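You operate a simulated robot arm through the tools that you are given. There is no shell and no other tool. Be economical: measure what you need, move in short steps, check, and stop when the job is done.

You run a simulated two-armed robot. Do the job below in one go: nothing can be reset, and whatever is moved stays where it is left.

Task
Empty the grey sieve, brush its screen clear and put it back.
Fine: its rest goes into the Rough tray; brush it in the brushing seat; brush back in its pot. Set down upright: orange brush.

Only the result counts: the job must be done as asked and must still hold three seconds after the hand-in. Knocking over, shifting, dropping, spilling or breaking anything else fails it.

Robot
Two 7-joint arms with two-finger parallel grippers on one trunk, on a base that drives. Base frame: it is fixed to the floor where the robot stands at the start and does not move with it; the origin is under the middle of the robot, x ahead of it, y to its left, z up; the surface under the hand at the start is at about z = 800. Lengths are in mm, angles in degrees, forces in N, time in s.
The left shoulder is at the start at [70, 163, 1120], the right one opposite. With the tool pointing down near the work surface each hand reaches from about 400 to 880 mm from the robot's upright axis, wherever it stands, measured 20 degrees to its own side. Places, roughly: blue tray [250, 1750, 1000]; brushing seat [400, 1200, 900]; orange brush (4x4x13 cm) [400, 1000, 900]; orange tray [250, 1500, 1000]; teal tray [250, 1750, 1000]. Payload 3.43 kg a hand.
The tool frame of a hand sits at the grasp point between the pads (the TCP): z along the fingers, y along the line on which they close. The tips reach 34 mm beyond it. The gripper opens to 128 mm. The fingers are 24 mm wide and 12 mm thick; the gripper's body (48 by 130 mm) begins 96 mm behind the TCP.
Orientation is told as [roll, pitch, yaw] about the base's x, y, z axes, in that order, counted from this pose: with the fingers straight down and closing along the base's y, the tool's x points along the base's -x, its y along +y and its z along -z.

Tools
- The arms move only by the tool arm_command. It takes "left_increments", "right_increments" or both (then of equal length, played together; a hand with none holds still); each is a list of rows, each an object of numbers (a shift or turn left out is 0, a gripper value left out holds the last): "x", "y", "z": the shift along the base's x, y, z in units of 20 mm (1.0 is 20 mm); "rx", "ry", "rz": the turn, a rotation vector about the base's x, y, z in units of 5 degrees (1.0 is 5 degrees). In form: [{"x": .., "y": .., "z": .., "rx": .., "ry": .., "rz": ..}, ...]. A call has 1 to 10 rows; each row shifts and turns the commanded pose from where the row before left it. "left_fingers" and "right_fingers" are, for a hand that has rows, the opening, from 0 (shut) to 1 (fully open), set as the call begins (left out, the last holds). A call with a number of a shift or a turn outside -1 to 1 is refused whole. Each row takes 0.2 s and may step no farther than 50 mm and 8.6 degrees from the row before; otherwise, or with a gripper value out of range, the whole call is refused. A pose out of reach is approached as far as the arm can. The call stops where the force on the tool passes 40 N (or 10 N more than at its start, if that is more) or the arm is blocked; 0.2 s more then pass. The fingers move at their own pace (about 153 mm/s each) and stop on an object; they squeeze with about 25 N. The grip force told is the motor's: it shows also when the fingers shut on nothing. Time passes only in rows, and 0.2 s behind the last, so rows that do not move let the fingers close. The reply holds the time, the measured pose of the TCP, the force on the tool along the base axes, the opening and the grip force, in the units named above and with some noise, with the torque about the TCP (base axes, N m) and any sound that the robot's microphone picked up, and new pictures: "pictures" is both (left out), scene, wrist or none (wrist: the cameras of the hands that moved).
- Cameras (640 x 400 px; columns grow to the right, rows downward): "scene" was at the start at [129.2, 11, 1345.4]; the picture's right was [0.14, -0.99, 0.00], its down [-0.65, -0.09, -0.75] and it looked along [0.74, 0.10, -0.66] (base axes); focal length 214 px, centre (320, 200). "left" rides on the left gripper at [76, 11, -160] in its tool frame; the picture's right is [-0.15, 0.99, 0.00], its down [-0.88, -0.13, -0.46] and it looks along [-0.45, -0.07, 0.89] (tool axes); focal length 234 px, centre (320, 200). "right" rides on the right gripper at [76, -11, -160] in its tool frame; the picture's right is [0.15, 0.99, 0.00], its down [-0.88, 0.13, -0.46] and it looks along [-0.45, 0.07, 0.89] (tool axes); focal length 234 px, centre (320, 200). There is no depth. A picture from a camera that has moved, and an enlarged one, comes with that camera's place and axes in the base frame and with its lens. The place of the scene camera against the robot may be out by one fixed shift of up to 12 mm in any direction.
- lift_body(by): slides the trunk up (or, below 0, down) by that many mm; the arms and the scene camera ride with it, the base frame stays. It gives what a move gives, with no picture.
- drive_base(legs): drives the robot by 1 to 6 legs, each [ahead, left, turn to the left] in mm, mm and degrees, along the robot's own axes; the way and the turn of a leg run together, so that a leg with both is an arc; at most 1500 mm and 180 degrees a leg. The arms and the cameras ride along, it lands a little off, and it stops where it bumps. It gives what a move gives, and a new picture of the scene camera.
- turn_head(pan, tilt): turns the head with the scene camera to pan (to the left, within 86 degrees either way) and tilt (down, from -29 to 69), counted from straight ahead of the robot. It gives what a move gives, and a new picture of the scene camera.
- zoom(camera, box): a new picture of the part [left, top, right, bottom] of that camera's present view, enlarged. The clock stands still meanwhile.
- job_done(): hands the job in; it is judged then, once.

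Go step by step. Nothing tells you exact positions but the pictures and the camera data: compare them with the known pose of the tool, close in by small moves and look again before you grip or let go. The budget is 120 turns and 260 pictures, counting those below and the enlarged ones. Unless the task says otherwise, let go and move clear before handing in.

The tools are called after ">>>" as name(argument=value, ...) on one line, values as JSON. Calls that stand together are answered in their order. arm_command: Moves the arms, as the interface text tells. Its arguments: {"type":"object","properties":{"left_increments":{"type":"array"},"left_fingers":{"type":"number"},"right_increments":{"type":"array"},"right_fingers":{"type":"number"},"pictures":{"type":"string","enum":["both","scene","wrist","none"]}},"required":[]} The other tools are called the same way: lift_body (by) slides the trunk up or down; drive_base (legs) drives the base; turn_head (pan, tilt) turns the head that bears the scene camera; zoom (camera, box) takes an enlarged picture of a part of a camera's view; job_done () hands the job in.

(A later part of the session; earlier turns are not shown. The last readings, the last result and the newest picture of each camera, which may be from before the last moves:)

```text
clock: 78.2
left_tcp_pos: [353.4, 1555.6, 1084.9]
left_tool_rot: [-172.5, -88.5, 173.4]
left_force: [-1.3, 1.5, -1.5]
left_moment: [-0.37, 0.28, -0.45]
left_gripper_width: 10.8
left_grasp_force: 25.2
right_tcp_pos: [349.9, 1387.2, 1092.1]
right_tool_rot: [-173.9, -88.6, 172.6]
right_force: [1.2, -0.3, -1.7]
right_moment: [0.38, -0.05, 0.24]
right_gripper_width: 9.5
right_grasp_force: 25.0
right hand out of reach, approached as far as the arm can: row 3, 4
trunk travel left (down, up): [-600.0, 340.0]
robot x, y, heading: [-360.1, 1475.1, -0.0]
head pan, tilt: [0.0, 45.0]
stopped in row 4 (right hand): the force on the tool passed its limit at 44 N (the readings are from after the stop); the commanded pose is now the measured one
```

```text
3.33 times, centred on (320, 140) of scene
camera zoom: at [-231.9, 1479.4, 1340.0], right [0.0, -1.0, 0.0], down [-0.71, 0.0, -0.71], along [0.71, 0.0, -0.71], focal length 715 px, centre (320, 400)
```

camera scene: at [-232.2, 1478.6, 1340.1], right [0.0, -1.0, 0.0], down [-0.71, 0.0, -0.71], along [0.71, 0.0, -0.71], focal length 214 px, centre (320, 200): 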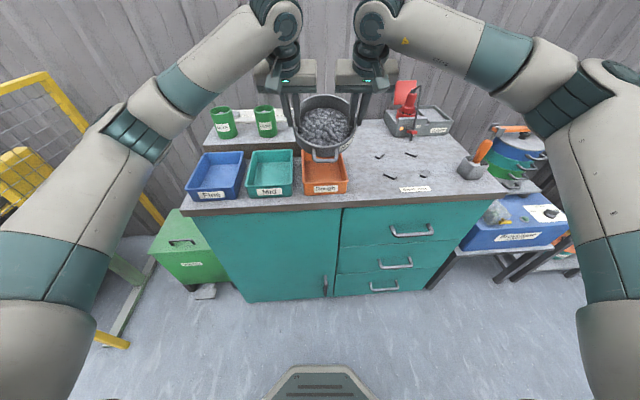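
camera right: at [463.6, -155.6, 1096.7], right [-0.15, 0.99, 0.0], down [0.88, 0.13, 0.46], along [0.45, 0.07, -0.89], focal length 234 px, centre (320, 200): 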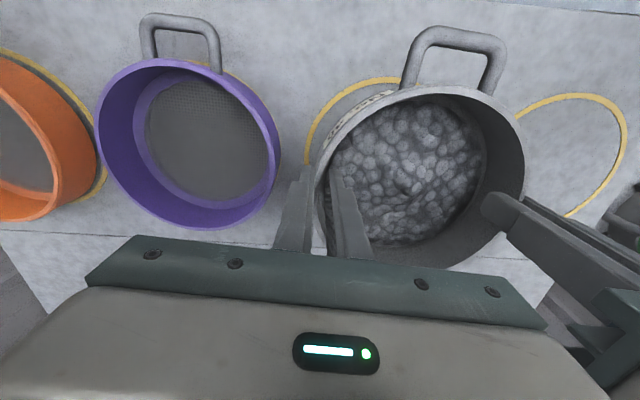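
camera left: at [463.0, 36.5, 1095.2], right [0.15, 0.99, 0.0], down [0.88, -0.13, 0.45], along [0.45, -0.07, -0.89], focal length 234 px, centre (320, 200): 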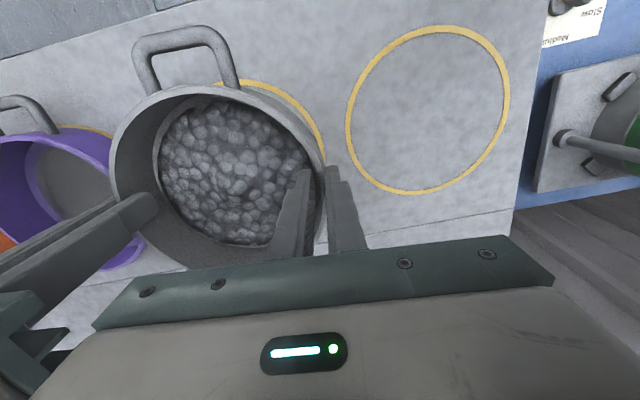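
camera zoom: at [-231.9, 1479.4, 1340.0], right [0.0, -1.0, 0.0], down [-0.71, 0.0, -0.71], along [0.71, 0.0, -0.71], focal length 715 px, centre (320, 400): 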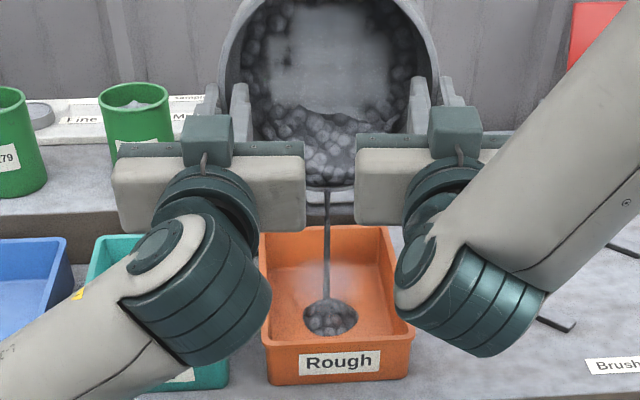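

It is pouring into the Rough tray; the right arm hit its limit at about 91°. I hold and watch.

>>> arm_command(left_increments=[{}, {}, {}, {}, {}, {}, {}, {}, {}, {}], right_increments=[{}, {}, {}, {}, {}, {}, {}, {}, {}, {}], pictures="none")

>>> zoom(camera="scene", box=[240, 80, 400, 200])

```text
clock: 80.4
left_tcp_pos: [353.3, 1554.0, 1084.9]
left_tool_rot: [-175.1, -88.3, 175.9]
left_force: [-0.6, 4.3, -1.5]
left_moment: [-0.43, -0.02, -0.25]
left_gripper_width: 10.6
left_grasp_force: 25.3
right_tcp_pos: [350.8, 1385.6, 1092.4]
right_tool_rot: [-175.0, -88.5, 173.6]
right_force: [0.9, -6.0, -1.5]
right_moment: [0.38, 0.19, 0.19]
right_gripper_width: 9.3
right_grasp_force: 25.5
trunk travel left (down, up): [-600.0, 340.0]
robot x, y, heading: [-359.0, 1479.7, -0.0]
head pan, tilt: [0.0, 45.0]
```

```text
3.33 times, centred on (320, 140) of scene
camera zoom: at [-231.9, 1478.5, 1340.0], right [0.0, -1.0, 0.0], down [-0.71, 0.0, -0.71], along [0.71, 0.0, -0.71], focal length 715 px, centre (320, 400)
```

zoom: 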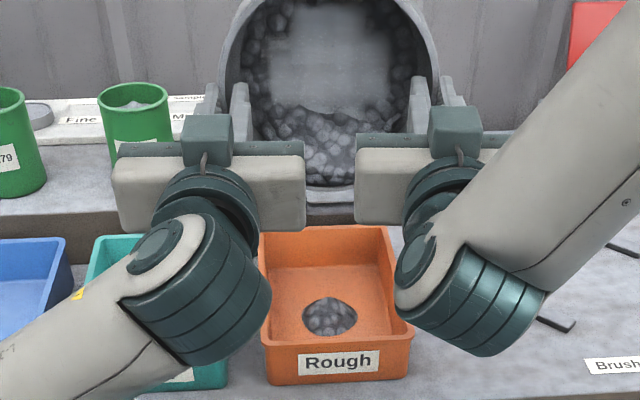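

More tilt is needed. I raise the hands and lower the trunk so that the forearms come from lower, then try to tip further.

>>> arm_command(left_increments=[{"z": 0.8}, {"z": 1}, {"z": 1}, {"z": 1}, {"z": 1}], right_increments=[{"z": 0.8}, {"z": 1}, {"z": 1}, {"z": 1}, {"z": 1}], pictures="none")

>>> lift_body(by=-90)

>>> turn_head(pan=0, tilt=40)

```text
clock: 81.6
left_tcp_pos: [352.3, 1554.7, 1183.8]
left_tool_rot: [-176.7, -88.4, 177.7]
left_force: [-0.2, 16.7, -2.5]
left_moment: [-0.43, -0.13, 0.0]
left_gripper_width: 10.4
left_grasp_force: 25.0
right_tcp_pos: [350.3, 1385.6, 1188.3]
right_tool_rot: [-177.1, -88.5, 175.6]
right_force: [0.3, -16.7, -1.5]
right_moment: [0.33, 0.35, -0.09]
right_gripper_width: 9.5
right_grasp_force: 25.2
trunk travel left (down, up): [-600.0, 340.0]
robot x, y, heading: [-360.0, 1478.9, -0.0]
head pan, tilt: [0.0, 45.0]
```

```text
clock: 82.8
left_tcp_pos: [353.5, 1554.9, 1093.1]
left_tool_rot: [-174.7, -88.5, 175.8]
left_force: [0.0, 25.9, -3.6]
left_moment: [-0.34, 0.09, 0.21]
left_gripper_width: 10.8
left_grasp_force: 24.2
right_tcp_pos: [351.4, 1386.3, 1099.6]
right_tool_rot: [-175.9, -88.4, 174.5]
right_force: [0.8, -25.8, -1.6]
right_moment: [0.33, 0.17, -0.32]
right_gripper_width: 9.3
right_grasp_force: 25.0
trunk travel left (down, up): [-510.0, 430.0]
robot x, y, heading: [-359.7, 1477.7, 0.0]
head pan, tilt: [0.0, 45.0]
```

```text
clock: 83.5
left_tcp_pos: [353.8, 1555.6, 1090.9]
left_tool_rot: [-174.8, -88.4, 175.7]
left_force: [0.1, 29.8, -3.9]
left_moment: [-0.3, 0.16, 0.33]
left_gripper_width: 10.8
left_grasp_force: 25.0
right_tcp_pos: [351.5, 1386.3, 1098.9]
right_tool_rot: [-175.8, -88.5, 174.3]
right_force: [1.7, -29.5, 0.1]
right_moment: [0.29, 0.02, -0.38]
right_gripper_width: 9.1
right_grasp_force: 25.7
trunk travel left (down, up): [-510.0, 430.0]
robot x, y, heading: [-360.5, 1477.1, -0.0]
head pan, tilt: [0.0, 40.0]
camera scene: at [-228.2, 1478.4, 1257.2], right [0.0, -1.0, 0.0], down [-0.64, 0.0, -0.77], along [0.77, 0.0, -0.64], focal length 214 px, centre (320, 200)
```

scene: 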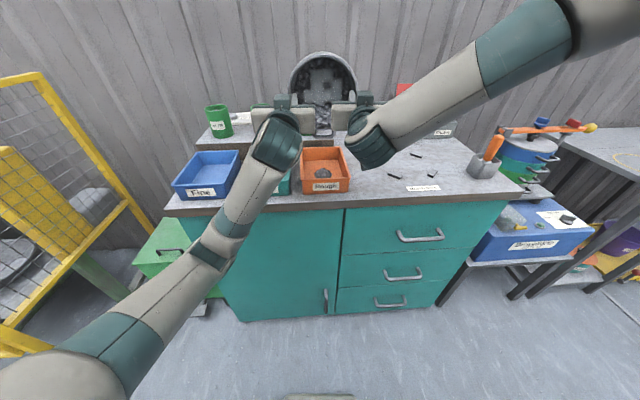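

>>> arm_command(left_increments=[{"y": 0.06}, {}, {"ry": -0.5}, {"ry": -0.5}, {"ry": -0.5}], right_increments=[{"y": -0.06}, {}, {"ry": -0.5}, {"ry": -0.5}, {"ry": -0.5}], pictures="none")

>>> zoom(camera="scene", box=[220, 40, 420, 200])

```text
clock: 84.7
left_tcp_pos: [352.8, 1557.1, 1092.3]
left_tool_rot: [-178.0, -80.7, 178.8]
left_force: [0.9, 17.3, -1.9]
left_moment: [-0.37, -0.15, 0.1]
left_gripper_width: 10.6
left_grasp_force: 25.1
right_tcp_pos: [350.2, 1387.1, 1098.6]
right_tool_rot: [-179.8, -81.1, 178.5]
right_force: [-1.0, -16.9, -1.3]
right_moment: [0.34, 0.35, 0.02]
right_gripper_width: 9.1
right_grasp_force: 24.8
trunk travel left (down, up): [-510.0, 430.0]
robot x, y, heading: [-356.5, 1477.4, -0.2]
head pan, tilt: [0.0, 40.0]
```

```text
2.50 times, centred on (320, 120) of scene
camera zoom: at [-228.5, 1479.7, 1257.3], right [0.0, -1.0, 0.0], down [-0.64, 0.0, -0.77], along [0.77, 0.0, -0.64], focal length 536 px, centre (320, 400)
```

zoom: 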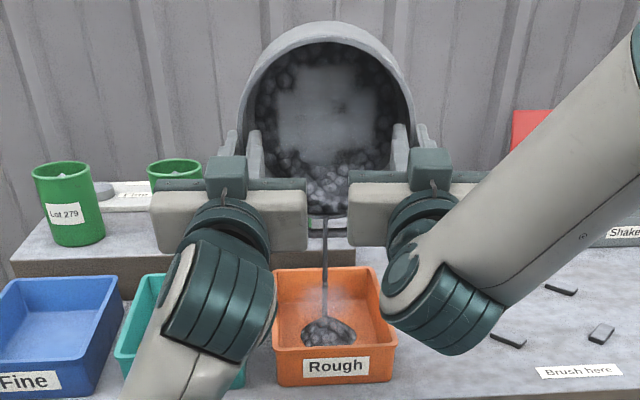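

It tips further now and the stream lands mid-tray. I continue tipping.

>>> arm_command(left_increments=[{"ry": -0.5}, {"ry": -0.5}, {"ry": -0.5}, {"ry": -0.5}, {}, {}, {}, {}], right_increments=[{"ry": -0.5}, {"ry": -0.5}, {"ry": -0.5}, {"ry": -0.5}, {}, {}, {}, {}], pictures="none")

>>> zoom(camera="scene", box=[220, 40, 420, 200])

```text
clock: 85.4
left_tcp_pos: [355.3, 1561.3, 1092.6]
left_tool_rot: [-178.0, -75.8, 179.7]
left_force: [-1.5, 1.6, -0.2]
left_moment: [-0.31, 0.25, -0.45]
left_gripper_width: 12.0
left_grasp_force: 24.9
right_tcp_pos: [346.9, 1394.0, 1103.7]
right_tool_rot: [178.5, -76.0, 178.9]
right_force: [0.6, -2.4, -2.2]
right_moment: [0.11, -0.03, 0.42]
right_gripper_width: 8.4
right_grasp_force: 25.4
right hand out of reach, approached as far as the arm can: row 2, 3
trunk travel left (down, up): [-510.0, 430.0]
robot x, y, heading: [-358.9, 1480.4, -0.0]
head pan, tilt: [0.0, 40.0]
stopped in row 3 (left hand): the force on the tool passed its limit at 43 N (the readings are from after the stop); the commanded pose is now the measured one
```

```text
2.50 times, centred on (320, 120) of scene
camera zoom: at [-228.2, 1478.4, 1257.3], right [0.0, -1.0, 0.0], down [-0.64, 0.0, -0.77], along [0.77, 0.0, -0.64], focal length 536 px, centre (320, 400)
```

zoom: 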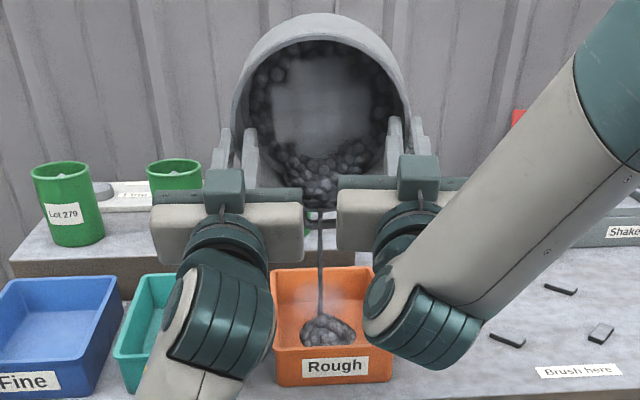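

Same limit again; I raise the hands and lower the trunk once more, and shift 10 mm right toward the tray's middle.

>>> arm_command(left_increments=[{"z": 0.8, "y": -0.25}, {"z": 1, "y": -0.25}, {"z": 1}, {"z": 1}, {"z": 1}, {"z": 1}, {"z": 0.5}], right_increments=[{"z": 0.8, "y": -0.25}, {"z": 1, "y": -0.25}, {"z": 1}, {"z": 1}, {"z": 1}, {"z": 1}, {"z": 0.5}], pictures="none")

>>> lift_body(by=-120)

>>> zoom(camera="scene", box=[160, 0, 480, 200])

```text
clock: 87.0
left_tcp_pos: [355.5, 1550.7, 1217.7]
left_tool_rot: [-178.4, -75.7, 180.1]
left_force: [-0.7, 2.3, 1.6]
left_moment: [-0.4, -0.27, -0.45]
left_gripper_width: 11.8
left_grasp_force: 25.2
right_tcp_pos: [346.9, 1383.6, 1230.8]
right_tool_rot: [178.6, -76.0, 178.7]
right_force: [0.5, -1.7, -4.8]
right_moment: [-0.06, 0.53, 0.36]
right_gripper_width: 8.5
right_grasp_force: 24.9
trunk travel left (down, up): [-510.0, 430.0]
robot x, y, heading: [-355.0, 1478.7, -0.0]
head pan, tilt: [0.0, 40.0]
```

```text
clock: 88.5
left_tcp_pos: [355.3, 1551.5, 1096.7]
left_tool_rot: [-178.2, -75.6, 179.8]
left_force: [-1.3, 6.0, -0.3]
left_moment: [-0.35, 0.05, -0.35]
left_gripper_width: 11.9
left_grasp_force: 24.8
right_tcp_pos: [346.5, 1384.2, 1110.8]
right_tool_rot: [178.4, -75.9, 179.0]
right_force: [0.3, -7.2, -3.5]
right_moment: [-0.03, 0.16, 0.26]
right_gripper_width: 8.4
right_grasp_force: 25.0
trunk travel left (down, up): [-390.0, 550.0]
robot x, y, heading: [-364.5, 1480.1, 0.4]
head pan, tilt: [0.0, 40.0]
```

```text
2.00 times, centred on (320, 100) of scene
camera zoom: at [-228.7, 1478.5, 1137.4], right [0.0, -1.0, 0.0], down [-0.64, 0.0, -0.77], along [0.77, 0.0, -0.64], focal length 429 px, centre (320, 400)
```

zoom: 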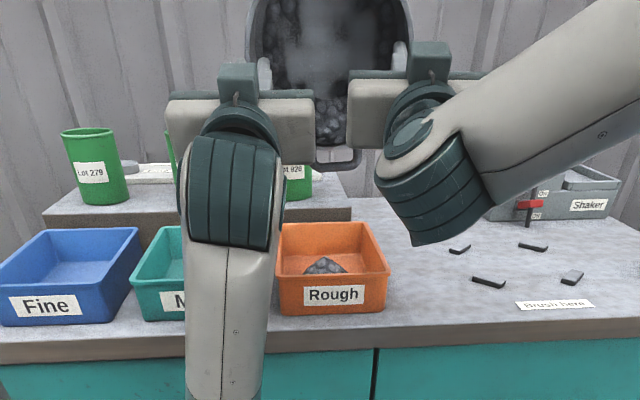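

Now tip another 15–20°, in small steps.

>>> arm_command(left_increments=[{"ry": -0.5}, {"ry": -0.5}, {"ry": -0.5}, {"ry": -0.5}, {}, {}, {}], right_increments=[{"ry": -0.5}, {"ry": -0.5}, {"ry": -0.5}, {"ry": -0.5}, {}, {}, {}], pictures="none")

>>> turn_head(pan=0, tilt=25)

>>> zoom(camera="scene", box=[220, 100, 420, 260])

```text
clock: 90.1
left_tcp_pos: [356.3, 1553.1, 1096.5]
left_tool_rot: [-178.1, -65.9, -179.9]
left_force: [1.0, 30.8, -2.9]
left_moment: [-0.42, -0.2, 0.18]
left_gripper_width: 12.0
left_grasp_force: 25.1
right_tcp_pos: [343.5, 1386.4, 1112.5]
right_tool_rot: [177.2, -66.2, 179.4]
right_force: [-1.0, -30.4, -0.5]
right_moment: [0.13, 0.29, -0.4]
right_gripper_width: 9.0
right_grasp_force: 24.9
right hand out of reach, approached as far as the arm can: row 4
trunk travel left (down, up): [-390.0, 550.0]
robot x, y, heading: [-360.8, 1479.1, -0.1]
head pan, tilt: [0.0, 40.0]
```

```text
clock: 90.8
left_tcp_pos: [355.5, 1552.9, 1096.7]
left_tool_rot: [-178.1, -65.9, 179.9]
left_force: [1.0, 33.2, -3.4]
left_moment: [-0.37, 0.37, 0.26]
left_gripper_width: 12.6
left_grasp_force: 25.5
right_tcp_pos: [344.3, 1388.3, 1112.2]
right_tool_rot: [177.4, -66.2, 179.3]
right_force: [-1.6, -32.8, 0.0]
right_moment: [0.21, -0.19, -0.4]
right_gripper_width: 8.9
right_grasp_force: 25.1
trunk travel left (down, up): [-390.0, 550.0]
robot x, y, heading: [-359.0, 1480.4, 0.0]
head pan, tilt: [0.0, 25.0]
camera scene: at [-221.3, 1478.5, 1160.5], right [0.0, -1.0, 0.0], down [-0.42, 0.0, -0.91], along [0.91, 0.0, -0.42], focal length 214 px, centre (320, 200)
```

scene: 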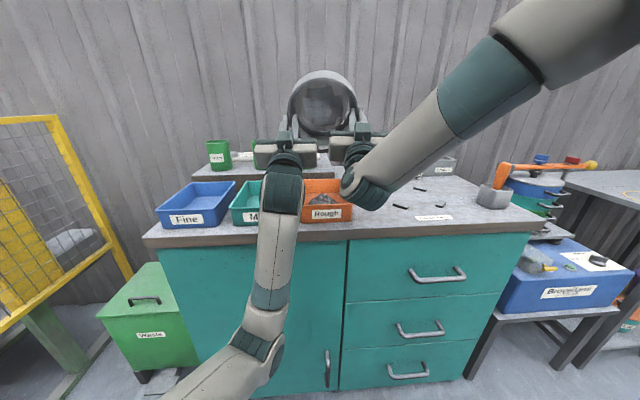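

```text
2.50 times, centred on (320, 180) of scene
camera zoom: at [-221.3, 1478.5, 1160.5], right [0.0, -1.0, 0.0], down [-0.42, 0.0, -0.91], along [0.91, 0.0, -0.42], focal length 536 px, centre (320, 250)
```

zoom: 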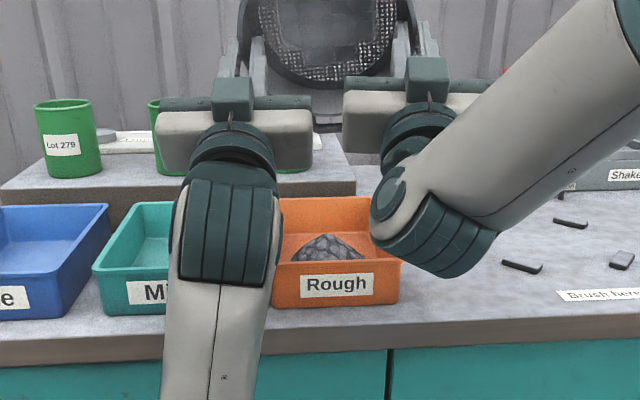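

>>> zoom(camera="scene", box=[270, 60, 380, 150])

```text
4.44 times, centred on (325, 105) of scene
camera zoom: at [-221.3, 1478.5, 1160.5], right [0.0, -1.0, 0.0], down [-0.42, 0.0, -0.91], along [0.91, 0.0, -0.42], focal length 953 px, centre (298, 622)
```

zoom: 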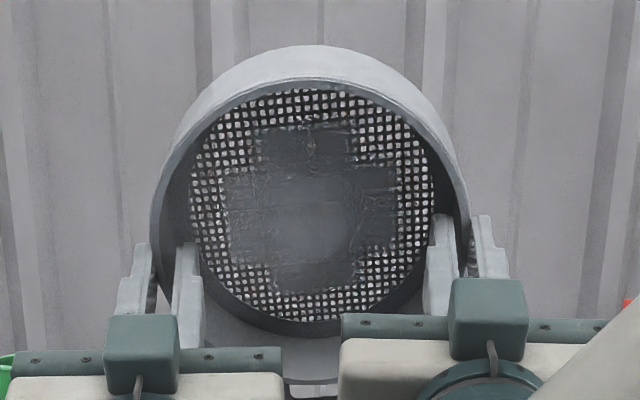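

The sieve is empty; a plus-shaped patch of the screen is clogged. I ease the squeeze and turn the sieve back upright.

>>> arm_command(left_increments=[{"y": 0.05}, {"ry": 0.6}, {"ry": 0.8}, {"ry": 0.8}, {"ry": 0.8}, {"ry": 0.8}, {"ry": 0.8}], right_increments=[{"y": -0.05}, {"ry": 0.6}, {"ry": 0.8}, {"ry": 0.8}, {"ry": 0.8}, {"ry": 0.8}, {"ry": 0.8}], pictures="none")

>>> arm_command(left_increments=[{"ry": 0.8}, {"ry": 0.8}, {"ry": 0.8}, {"ry": 0.8}, {"ry": 0.8}], right_increments=[{"ry": 0.8}, {"ry": 0.8}, {"ry": 0.8}, {"ry": 0.8}, {"ry": 0.8}], pictures="scene")

```text
clock: 92.4
left_tcp_pos: [354.1, 1552.0, 1096.3]
left_tool_rot: [-179.7, -88.7, -178.6]
left_force: [-4.3, 27.5, -2.6]
left_moment: [-0.35, 0.0, 0.24]
left_gripper_width: 12.4
left_grasp_force: 24.5
right_tcp_pos: [343.8, 1384.5, 1112.3]
right_tool_rot: [-168.8, -88.9, 166.0]
right_force: [2.8, -27.4, -0.5]
right_moment: [-0.02, 0.1, -1.07]
right_gripper_width: 8.5
right_grasp_force: 24.8
trunk travel left (down, up): [-390.0, 550.0]
robot x, y, heading: [-360.3, 1479.5, -0.3]
head pan, tilt: [0.0, 25.0]
```

```text
clock: 93.6
left_tcp_pos: [355.9, 1552.9, 1097.0]
left_tool_rot: [1.6, -71.2, 0.2]
left_force: [-3.3, 27.4, -1.8]
left_moment: [-0.21, 0.25, 0.3]
left_gripper_width: 12.3
left_grasp_force: 24.8
right_tcp_pos: [344.3, 1386.9, 1112.3]
right_tool_rot: [-3.7, -71.0, 0.8]
right_force: [3.6, -28.4, -1.0]
right_moment: [-0.11, -0.1, -1.15]
right_gripper_width: 9.0
right_grasp_force: 24.9
trunk travel left (down, up): [-390.0, 550.0]
robot x, y, heading: [-359.8, 1477.2, 0.2]
head pan, tilt: [0.0, 25.0]
camera scene: at [-221.5, 1478.3, 1160.6], right [0.0, -1.0, 0.0], down [-0.42, 0.0, -0.91], along [0.91, 0.0, -0.42], focal length 214 px, centre (320, 200)
```

scene: 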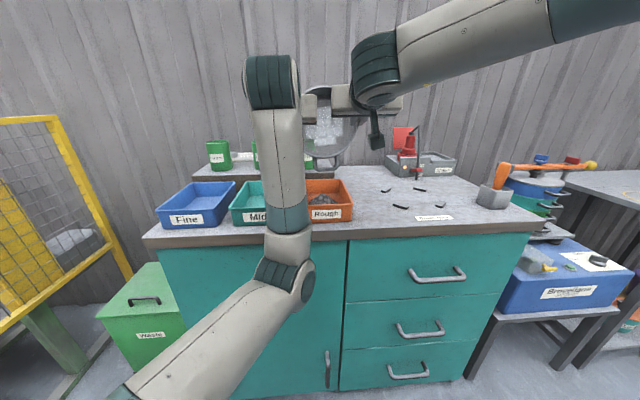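

Forearms are low; I raise the trunk back (hands ride up), then finish turning upright.

>>> lift_body(by=210)

>>> arm_command(left_increments=[{"ry": 0.7}, {"ry": 0.8, "z": -0.4}, {"ry": 0.8, "z": -0.4}, {"ry": 0.8, "z": -0.4}, {"ry": 0.8, "z": -0.4}], right_increments=[{"ry": 0.7}, {"ry": 0.8, "z": -0.4}, {"ry": 0.8, "z": -0.4}, {"ry": 0.8, "z": -0.4}, {"ry": 0.8, "z": -0.4}], pictures="scene")

```text
clock: 95.9
left_tcp_pos: [355.7, 1554.3, 1305.9]
left_tool_rot: [1.5, -71.3, 0.3]
left_force: [-2.9, 28.9, -2.2]
left_moment: [-0.18, 0.04, 0.47]
left_gripper_width: 12.2
left_grasp_force: 24.7
right_tcp_pos: [345.4, 1385.7, 1321.1]
right_tool_rot: [-3.4, -71.1, 0.7]
right_force: [2.9, -28.7, -0.4]
right_moment: [-0.11, 0.1, -1.15]
right_gripper_width: 8.7
right_grasp_force: 24.7
trunk travel left (down, up): [-600.0, 340.0]
robot x, y, heading: [-362.0, 1479.8, 0.1]
head pan, tilt: [0.0, 25.0]
```

```text
clock: 97.1
left_tcp_pos: [396.1, 1550.2, 1269.7]
left_tool_rot: [1.6, -51.7, -0.4]
left_force: [-5.2, 8.8, -1.6]
left_moment: [-0.02, 0.16, -0.36]
left_gripper_width: 13.4
left_grasp_force: 25.4
left hand out of reach, approached as far as the arm can: row 3, 4, 5
right_tcp_pos: [345.8, 1389.4, 1288.9]
right_tool_rot: [-2.8, -51.4, 0.7]
right_force: [5.5, -8.7, -2.5]
right_moment: [-0.07, -0.09, -0.75]
right_gripper_width: 14.3
right_grasp_force: 24.9
trunk travel left (down, up): [-600.0, 340.0]
robot x, y, heading: [-362.2, 1477.9, -0.1]
head pan, tilt: [0.0, 25.0]
camera scene: at [-220.2, 1478.3, 1370.4], right [0.0, -1.0, 0.0], down [-0.42, 0.0, -0.91], along [0.91, 0.0, -0.42], focal length 214 px, centre (320, 200)
```

scene: 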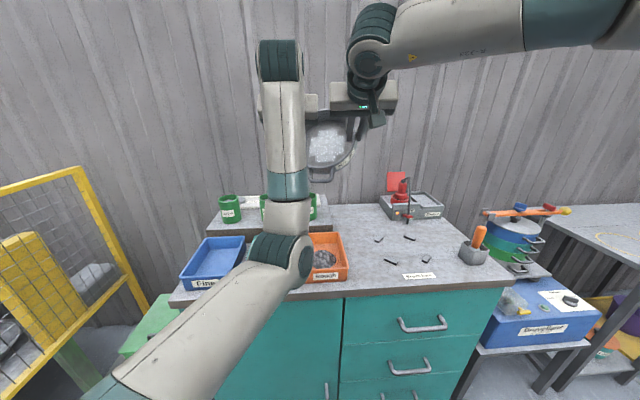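

The left arm is in an elbow-down posture near its limit. I back off from the bench for free space, then lower the hands so the pose becomes reachable.

>>> drive_base(legs=[[-300, 0, 0]])

>>> arm_command(left_increments=[{"z": -0.6}, {"z": -0.6}, {"z": -0.6}, {"z": -0.6}, {"z": -0.6}], right_increments=[{"z": -0.6}, {"z": -0.6}, {"z": -0.6}, {"z": -0.6}, {"z": -0.6}], pictures="scene")

```text
clock: 99.1
left_tcp_pos: [95.5, 1552.1, 1271.2]
left_tool_rot: [1.6, -51.9, -0.1]
left_force: [-16.2, -26.2, -0.3]
left_moment: [-0.38, 0.29, -1.21]
left_gripper_width: 13.5
left_grasp_force: 24.7
right_tcp_pos: [47.1, 1391.8, 1289.6]
right_tool_rot: [-2.6, -51.7, 0.6]
right_force: [16.9, 26.7, -4.2]
right_moment: [0.64, -0.42, -0.06]
right_gripper_width: 14.2
right_grasp_force: 24.6
trunk travel left (down, up): [-600.0, 340.0]
robot x, y, heading: [-661.5, 1478.9, 0.3]
head pan, tilt: [0.0, 25.0]
camera scene: at [-520.0, 1478.9, 1370.5], right [0.0, -1.0, 0.0], down [-0.42, 0.0, -0.91], along [0.91, 0.0, -0.42], focal length 214 px, centre (320, 200)
```

scene: 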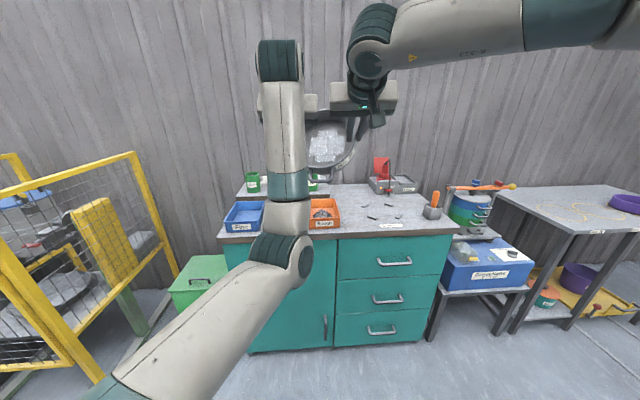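

```text
clock: 100.3
left_tcp_pos: [96.7, 1551.6, 1211.0]
left_tool_rot: [1.6, -51.9, -0.1]
left_force: [-5.7, 0.9, -1.3]
left_moment: [-0.07, 0.09, -0.5]
left_gripper_width: 13.4
left_grasp_force: 24.8
right_tcp_pos: [46.3, 1390.3, 1229.9]
right_tool_rot: [-2.6, -51.6, 0.6]
right_force: [5.6, -0.8, -1.4]
right_moment: [0.14, -0.11, -0.51]
right_gripper_width: 14.0
right_grasp_force: 24.5
trunk travel left (down, up): [-600.0, 340.0]
robot x, y, heading: [-662.7, 1474.5, 0.1]
head pan, tilt: [0.0, 25.0]
camera scene: at [-519.9, 1478.7, 1370.6], right [0.0, -1.0, 0.0], down [-0.42, 0.0, -0.91], along [0.91, 0.0, -0.42], focal length 214 px, centre (320, 200)
```

scene: 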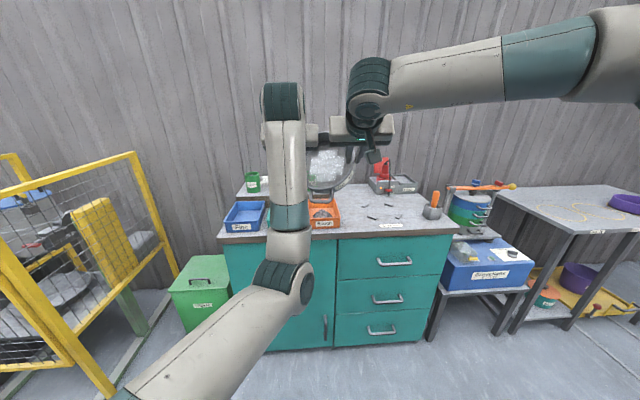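

I correct the skew: left hand back 50 mm, right hand down to match, and lower both some more.

>>> arm_command(left_increments=[{"x": -0.4, "z": -0.5}, {"x": -0.4, "z": -0.5}, {"x": -0.4, "z": -0.5}, {"x": -0.4, "z": -0.5}, {"x": -0.4, "z": -0.5}, {"x": -0.3}], right_increments=[{"z": -0.6}, {"z": -0.6}, {"z": -0.6}, {"z": -0.65}, {"z": -0.65}, {}], pictures="none")

>>> zoom(camera="scene", box=[220, 60, 420, 220])

```text
clock: 101.7
left_tcp_pos: [66.8, 1556.1, 1153.7]
left_tool_rot: [1.7, -52.1, 0.1]
left_force: [0.6, 35.0, -0.3]
left_moment: [0.12, 0.17, 0.52]
left_gripper_width: 11.5
left_grasp_force: 24.9
left hand out of reach, approached as far as the arm can: row 3, 4, 5, 6
right_tcp_pos: [47.5, 1389.7, 1168.0]
right_tool_rot: [-3.0, -51.6, 0.5]
right_force: [0.9, -36.4, -2.5]
right_moment: [-0.65, 0.01, -1.18]
right_gripper_width: 10.5
right_grasp_force: 24.5
trunk travel left (down, up): [-600.0, 340.0]
robot x, y, heading: [-654.6, 1482.7, 0.2]
head pan, tilt: [0.0, 25.0]
```

```text
2.50 times, centred on (320, 140) of scene
camera zoom: at [-520.7, 1479.2, 1370.7], right [0.0, -1.0, 0.0], down [-0.42, 0.0, -0.91], along [0.91, 0.0, -0.42], focal length 536 px, centre (320, 350)
```

zoom: 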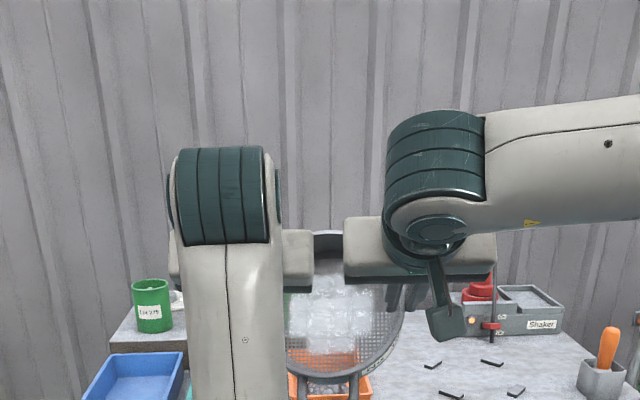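

The left arm cannot follow in this posture, but the empty sieve is light (~3 N), so the right hand can hold it alone. I open the left fingers slightly, still straddling the rim, and watch for sag.

>>> arm_command(left_increments=[{}, {}], left_fingers=0.16, pictures="none")

>>> zoom(camera="scene", box=[220, 60, 420, 220])

>>> zoom(camera="left", box=[0, 0, 640, 400])

```text
clock: 102.3
left_tcp_pos: [66.6, 1551.4, 1153.5]
left_tool_rot: [1.5, -52.0, -0.2]
left_force: [-1.5, 9.6, -1.9]
left_moment: [0.06, 0.16, 0.18]
left_gripper_width: 26.4
left_grasp_force: 5.0
right_tcp_pos: [47.8, 1391.9, 1167.8]
right_tool_rot: [-2.6, -51.6, 0.8]
right_force: [1.1, -10.1, -0.5]
right_moment: [-0.06, -0.05, -0.6]
right_gripper_width: 10.5
right_grasp_force: 25.9
trunk travel left (down, up): [-600.0, 340.0]
robot x, y, heading: [-656.9, 1479.8, 0.2]
head pan, tilt: [0.0, 25.0]
```

```text
2.50 times, centred on (320, 140) of scene
camera zoom: at [-520.3, 1478.9, 1370.6], right [0.0, -1.0, 0.0], down [-0.42, 0.0, -0.91], along [0.91, 0.0, -0.42], focal length 536 px, centre (320, 350)
```

zoom: 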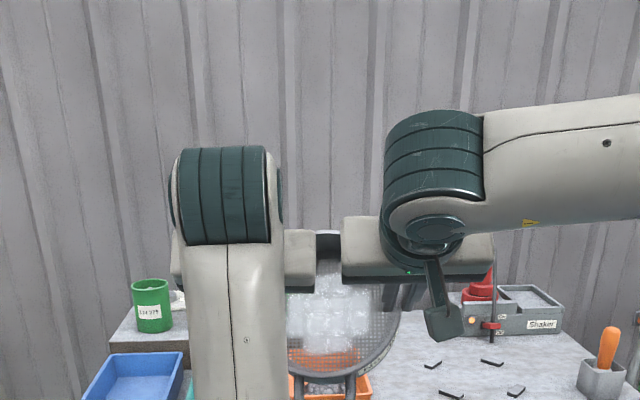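

```text
1.00 times, centred on (320, 200) of left (not enlarged: the box is as wide or as high as the picture)
camera zoom: at [-106.1, 1559.0, 1190.3], right [0.07, 0.99, 0.13], down [0.18, -0.14, 0.97], along [0.98, -0.05, -0.19], focal length 234 px, centre (320, 200)
```

zoom: 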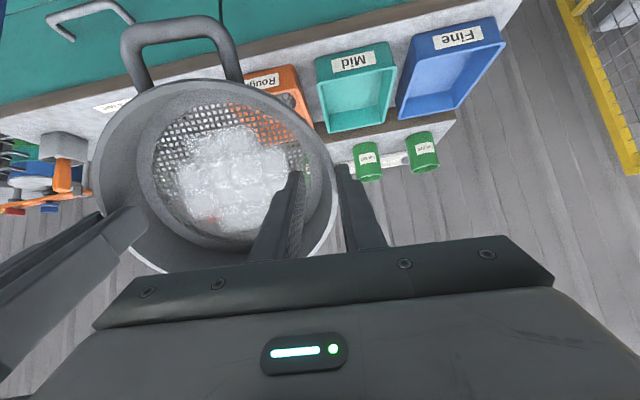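

>>> arm_command(left_increments=[{}, {}, {}], left_fingers=0.25, pictures="wrist")

```text
clock: 103.1
left_tcp_pos: [67.4, 1553.1, 1153.4]
left_tool_rot: [1.6, -52.2, -0.1]
left_force: [0.0, -0.3, -0.1]
left_moment: [-0.02, 0.01, 0.0]
left_gripper_width: 31.8
left_grasp_force: 0.0
right_tcp_pos: [48.1, 1390.9, 1167.3]
right_tool_rot: [-2.7, -51.5, 0.6]
right_force: [0.5, -0.1, -2.8]
right_moment: [-0.25, 0.15, 0.01]
right_gripper_width: 8.4
right_grasp_force: 24.7
trunk travel left (down, up): [-600.0, 340.0]
robot x, y, heading: [-655.6, 1480.5, 0.1]
head pan, tilt: [0.0, 25.0]
camera left: at [-106.0, 1559.4, 1190.4], right [0.07, 0.99, 0.13], down [0.18, -0.14, 0.97], along [0.98, -0.04, -0.19], focal length 234 px, centre (320, 200)
```

left: 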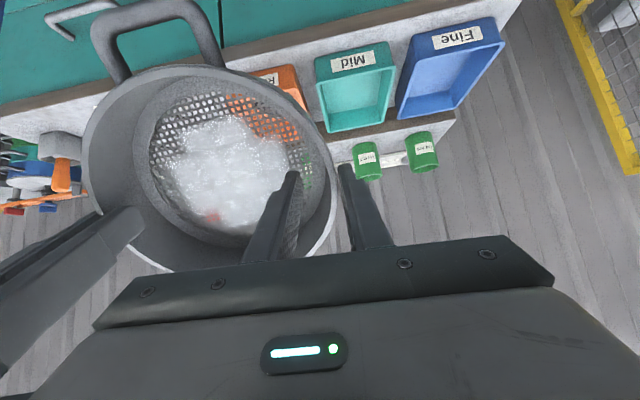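

The right hand holds it steadily. I move the right hand with the sieve away forward-down, out of the left fingers.

>>> arm_command(right_increments=[{"x": 0.3, "z": -0.23}, {"x": 0.5, "z": -0.4}, {"x": 0.6, "z": -0.47}, {"x": 0.6, "z": -0.47}, {"x": 0.6, "z": -0.47}, {"x": 0.5, "z": -0.4}], pictures="both")

>>> zoom(camera="left", box=[0, 0, 640, 400])

```text
clock: 104.5
left_tcp_pos: [67.8, 1553.0, 1152.9]
left_tool_rot: [1.7, -52.1, -0.1]
left_force: [-0.3, 0.4, 0.1]
left_moment: [-0.02, 0.01, 0.0]
left_gripper_width: 31.9
left_grasp_force: 0.0
right_tcp_pos: [108.8, 1393.4, 1118.9]
right_tool_rot: [-2.7, -51.5, 0.6]
right_force: [0.7, 0.2, -3.6]
right_moment: [-0.25, 0.17, 0.0]
right_gripper_width: 8.4
right_grasp_force: 25.6
trunk travel left (down, up): [-600.0, 340.0]
robot x, y, heading: [-658.1, 1478.4, 0.1]
head pan, tilt: [0.0, 25.0]
camera scene: at [-519.6, 1478.8, 1370.5], right [0.0, -1.0, 0.0], down [-0.42, 0.0, -0.91], along [0.91, 0.0, -0.42], focal length 214 px, centre (320, 200)
camera right: at [-63.0, 1386.0, 1158.6], right [-0.07, 0.99, -0.14], down [0.19, 0.15, 0.97], along [0.98, 0.04, -0.2], focal length 234 px, centre (320, 200)
```

scene: 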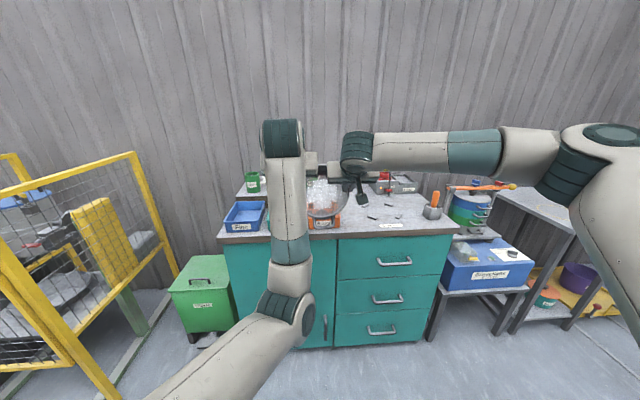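
right: 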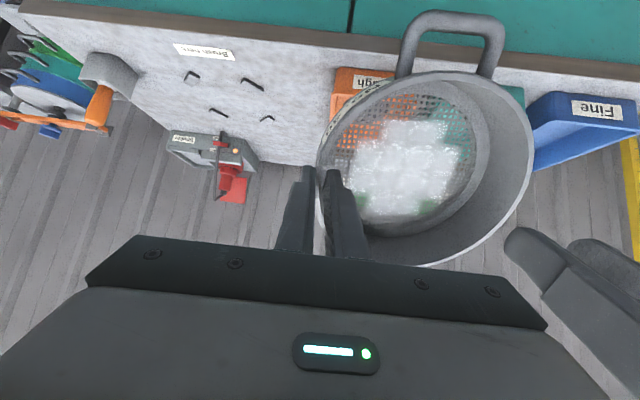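

```text
1.00 times, centred on (320, 200) of left (not enlarged: the box is as wide or as high as the picture)
camera zoom: at [-105.4, 1559.4, 1190.0], right [0.07, 0.99, 0.13], down [0.19, -0.14, 0.97], along [0.98, -0.04, -0.19], focal length 234 px, centre (320, 200)
```

zoom: 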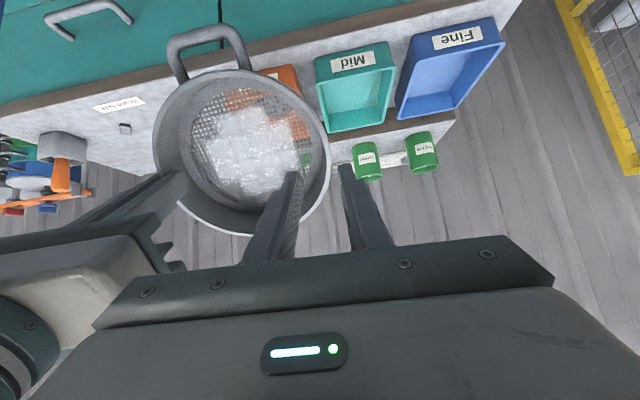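

The sieve is free of the left hand. I move the left hand aside and turn the sieve level with the right.

>>> arm_command(left_increments=[{"z": 0.5}, {"y": 1, "z": 0.5}, {"y": 1}, {"y": 1}, {"y": 1}, {"y": 1}, {"y": 1}, {"y": 1}], right_increments=[{"ry": 0.5}, {"ry": 0.7}, {"ry": 0.7}, {"ry": 0.7}, {"ry": 0.7}, {"ry": 0.7}, {"ry": 0.7}, {"ry": 0.7}], pictures="none")

>>> arm_command(right_increments=[{"ry": 0.7}, {"ry": 0.7}, {"ry": 0.7}, {"ry": 0.7}, {"ry": 0.7}, {"ry": 0.7}, {"ry": 0.7}], pictures="both")

```text
clock: 106.3
left_tcp_pos: [72.9, 1693.5, 1172.4]
left_tool_rot: [1.4, -51.9, 0.0]
left_force: [-0.7, 0.1, -0.1]
left_moment: [0.02, -0.01, -0.02]
left_gripper_width: 31.8
left_grasp_force: 0.0
left hand out of reach, approached as far as the arm can: row 2
right_tcp_pos: [109.4, 1392.7, 1117.8]
right_tool_rot: [-2.5, -24.5, 0.4]
right_force: [0.7, -0.1, -2.3]
right_moment: [-0.24, 0.05, -0.01]
right_gripper_width: 8.6
right_grasp_force: 24.7
trunk travel left (down, up): [-600.0, 340.0]
robot x, y, heading: [-657.9, 1481.3, 0.2]
head pan, tilt: [0.0, 25.0]
```

```text
clock: 107.9
left_tcp_pos: [72.4, 1692.9, 1172.5]
left_tool_rot: [1.6, -52.0, 0.0]
left_force: [-0.3, 0.3, -0.7]
left_moment: [-0.01, 0.0, 0.0]
left_gripper_width: 31.9
left_grasp_force: 0.0
right_tcp_pos: [108.9, 1393.5, 1118.4]
right_tool_rot: [-2.1, 0.0, 0.4]
right_force: [0.2, 0.1, -2.5]
right_moment: [-0.25, -0.04, -0.03]
right_gripper_width: 8.4
right_grasp_force: 25.3
trunk travel left (down, up): [-600.0, 340.0]
robot x, y, heading: [-662.4, 1477.9, -0.1]
head pan, tilt: [0.0, 25.0]
camera scene: at [-520.0, 1480.0, 1370.6], right [0.0, -1.0, 0.0], down [-0.42, 0.0, -0.91], along [0.91, 0.0, -0.42], focal length 214 px, centre (320, 200)
camera right: at [33.1, 1387.1, 1278.4], right [-0.15, 0.99, -0.04], down [0.88, 0.15, 0.45], along [0.45, 0.04, -0.89], focal length 234 px, centre (320, 200)
```

scene: 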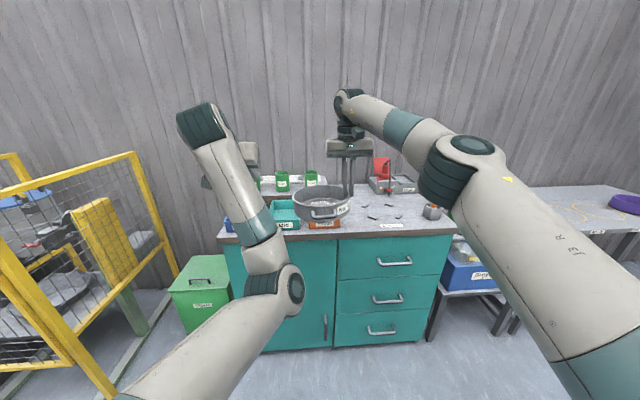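
right: 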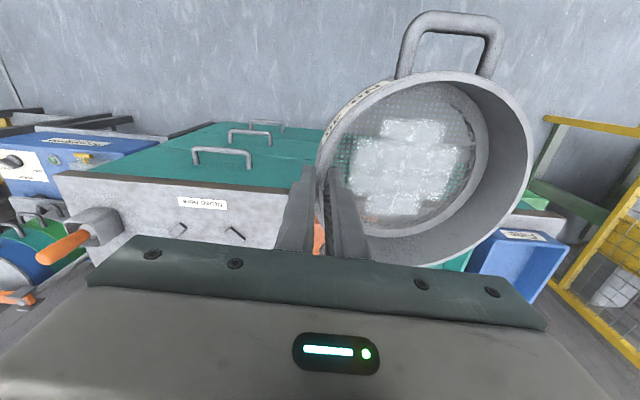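

The sieve hangs level in the right hand alone. Next I unfold the left arm from its elbow-down posture so it won't foul the bench.

>>> arm_command(left_increments=[{"x": 0.6, "z": 0.6}, {"x": 0.6, "z": 0.6, "ry": 0.5}, {"x": 0.6, "z": 0.6, "ry": 0.5}, {"x": 0.6, "z": 0.6, "ry": 0.5}, {"x": 0.6, "z": 0.6, "ry": 0.7}, {"z": 0.6, "ry": 0.7}, {"ry": 0.8}, {"ry": 0.8}, {"ry": 0.8}, {"ry": 0.8}], pictures="scene")

>>> zoom(camera="scene", box=[250, 140, 410, 240])

```text
clock: 110.1
left_tcp_pos: [131.7, 1693.5, 1244.2]
left_tool_rot: [1.5, -21.4, 0.0]
left_force: [-0.1, 0.3, 0.6]
left_moment: [-0.02, -0.01, 0.0]
left_gripper_width: 31.9
left_grasp_force: 0.1
right_tcp_pos: [108.9, 1391.8, 1119.8]
right_tool_rot: [-2.2, 0.0, 0.4]
right_force: [-0.6, 0.4, -3.1]
right_moment: [-0.26, 0.02, -0.02]
right_gripper_width: 8.5
right_grasp_force: 24.9
trunk travel left (down, up): [-600.0, 340.0]
robot x, y, heading: [-660.8, 1478.4, 0.1]
head pan, tilt: [0.0, 25.0]
camera scene: at [-520.2, 1479.4, 1370.5], right [0.0, -1.0, 0.0], down [-0.42, 0.0, -0.91], along [0.91, 0.0, -0.42], focal length 214 px, centre (320, 200)
```

scene: 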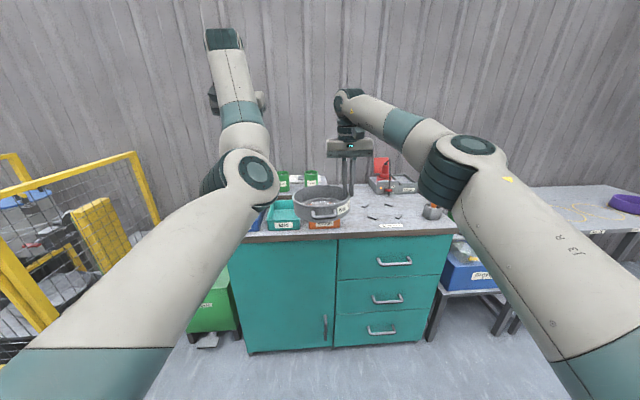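

```text
4.00 times, centred on (330, 190) of scene
camera zoom: at [-520.2, 1479.4, 1370.5], right [0.0, -1.0, 0.0], down [-0.42, 0.0, -0.91], along [0.91, 0.0, -0.42], focal length 858 px, centre (280, 240)
```

zoom: 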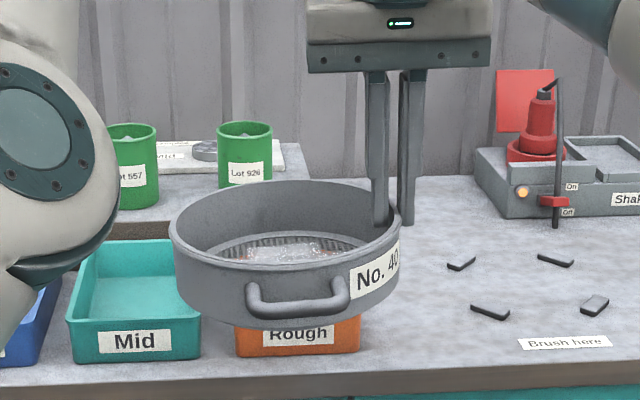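

>>> arm_command(left_increments=[{"ry": 0.8}, {"ry": 0.8}, {"ry": 0.8}, {"ry": 0.8}, {"ry": 0.9}, {"x": -1}, {"x": -1}, {"x": -1}, {"x": -1}, {"x": -1}], right_increments=[{"rx": 0.2}, {"rx": 0.2}, {}, {}, {}, {}, {}, {}, {}, {}], pictures="none")

>>> arm_command(left_increments=[{"x": -1}, {"x": -1}, {"x": -1}, {"x": -1}, {"x": -1}], pictures="scene")

```text
clock: 112.3
left_tcp_pos: [83.0, 1693.4, 1243.4]
left_tool_rot: [1.6, -10.2, 0.1]
left_force: [-0.8, -0.5, 0.5]
left_moment: [0.03, 0.0, 0.0]
left_gripper_width: 32.3
left_grasp_force: 0.0
left hand out of reach, approached as far as the arm can: row 4, 5, 8, 9, 10
right_tcp_pos: [108.7, 1391.5, 1119.1]
right_tool_rot: [-0.2, -0.1, 0.4]
right_force: [-0.7, 0.2, -3.1]
right_moment: [-0.23, -0.02, 0.0]
right_gripper_width: 8.4
right_grasp_force: 24.8
trunk travel left (down, up): [-600.0, 340.0]
robot x, y, heading: [-659.3, 1476.6, 0.2]
head pan, tilt: [0.0, 25.0]
```

```text
clock: 113.5
left_tcp_pos: [84.0, 1693.4, 1242.9]
left_tool_rot: [1.5, -10.2, 0.0]
left_force: [-0.4, -0.5, 0.0]
left_moment: [0.01, -0.02, -0.04]
left_gripper_width: 32.1
left_grasp_force: 0.0
left hand out of reach, approached as far as the arm can: row 1, 2, 3, 4, 5
right_tcp_pos: [108.5, 1392.3, 1119.7]
right_tool_rot: [-0.2, -0.1, 0.4]
right_force: [-0.1, 0.5, -2.9]
right_moment: [-0.24, 0.0, 0.01]
right_gripper_width: 8.4
right_grasp_force: 25.0
trunk travel left (down, up): [-600.0, 340.0]
robot x, y, heading: [-660.2, 1480.9, -0.1]
head pan, tilt: [0.0, 25.0]
camera scene: at [-520.2, 1479.0, 1370.6], right [0.0, -1.0, 0.0], down [-0.42, 0.0, -0.91], along [0.91, 0.0, -0.42], focal length 214 px, centre (320, 200)
```

scene: 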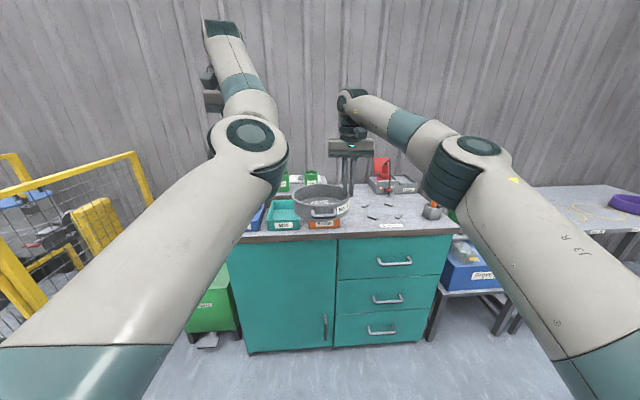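

The left hand stays high and clear. Now I drive so that the sieve comes over the brushing seat (centre about [414, 1195]).

>>> drive_base(legs=[[0, -282, 0], [290, 0, 0]])

>>> turn_head(pan=-10, tilt=42)

>>> zoom(camera="right", box=[0, 0, 640, 400])

```text
clock: 117.1
left_tcp_pos: [378.1, 1413.4, 1243.8]
left_tool_rot: [1.4, -10.3, 0.2]
left_force: [0.2, 0.0, -1.2]
left_moment: [0.01, 0.0, -0.02]
left_gripper_width: 32.0
left_grasp_force: 0.0
right_tcp_pos: [402.3, 1113.3, 1119.2]
right_tool_rot: [-0.3, -0.1, 0.6]
right_force: [0.7, 0.0, -3.9]
right_moment: [-0.29, -0.03, -0.04]
right_gripper_width: 8.5
right_grasp_force: 24.9
trunk travel left (down, up): [-600.0, 340.0]
robot x, y, heading: [-364.5, 1196.2, 0.1]
head pan, tilt: [0.0, 25.0]
camera scene: at [-225.9, 1198.1, 1370.7], right [0.0, -1.0, 0.0], down [-0.42, 0.0, -0.91], along [0.91, 0.0, -0.42], focal length 214 px, centre (320, 200)
```

scene: 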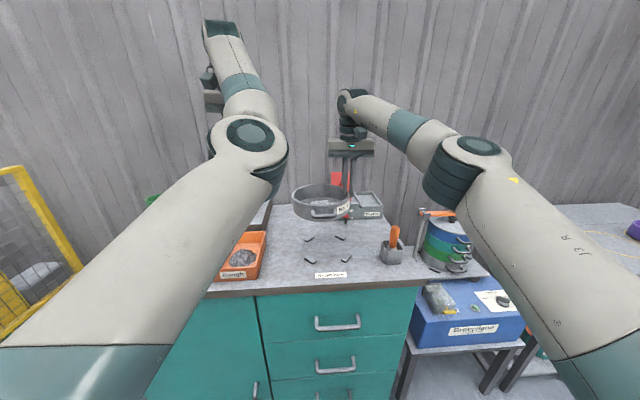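

```text
clock: 117.9
left_tcp_pos: [379.6, 1414.1, 1243.5]
left_tool_rot: [1.5, -10.3, 0.2]
left_force: [-0.2, -1.0, 0.0]
left_moment: [0.0, 0.0, 0.01]
left_gripper_width: 31.8
left_grasp_force: 0.0
right_tcp_pos: [405.5, 1113.1, 1118.6]
right_tool_rot: [-0.2, -0.2, 0.5]
right_force: [-0.2, -0.2, -3.8]
right_moment: [-0.26, 0.0, 0.0]
right_gripper_width: 8.6
right_grasp_force: 24.8
trunk travel left (down, up): [-600.0, 340.0]
robot x, y, heading: [-367.6, 1193.6, 0.2]
head pan, tilt: [-10.0, 42.0]
camera scene: at [-235.2, 1183.6, 1344.4], right [-0.17, -0.99, 0.0], down [-0.66, 0.11, -0.74], along [0.73, -0.13, -0.67], focal length 214 px, centre (320, 200)
```

scene: 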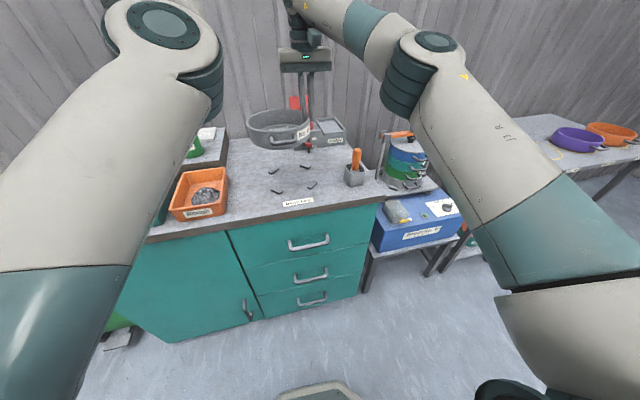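

```text
1.00 times, centred on (320, 200) of right (not enlarged: the box is as wide or as high as the picture)
camera zoom: at [327.8, 1101.2, 1278.0], right [-0.16, 0.99, 0.0], down [0.88, 0.14, 0.46], along [0.45, 0.07, -0.89], focal length 234 px, centre (320, 200)
```

zoom: 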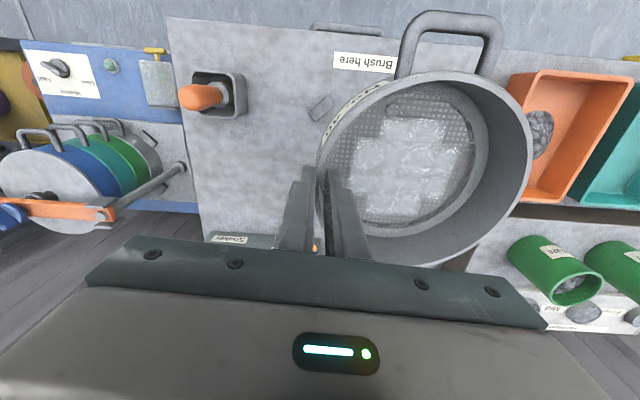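

>>> zoom(camera="scene", box=[230, 90, 390, 220])

```text
3.08 times, centred on (310, 155) of scene
camera zoom: at [-235.2, 1183.6, 1344.4], right [-0.17, -0.99, 0.0], down [-0.66, 0.11, -0.74], along [0.73, -0.13, -0.67], focal length 660 px, centre (351, 338)
```

zoom: 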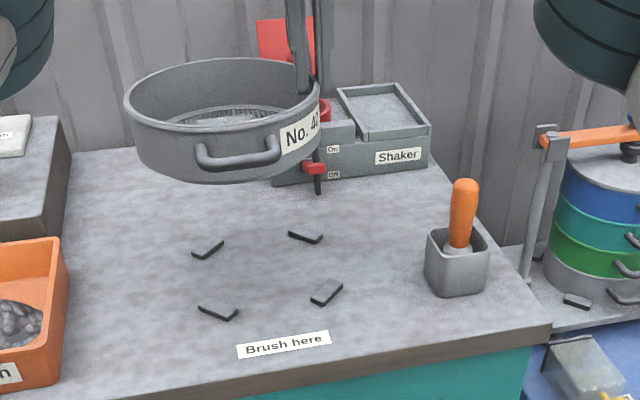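

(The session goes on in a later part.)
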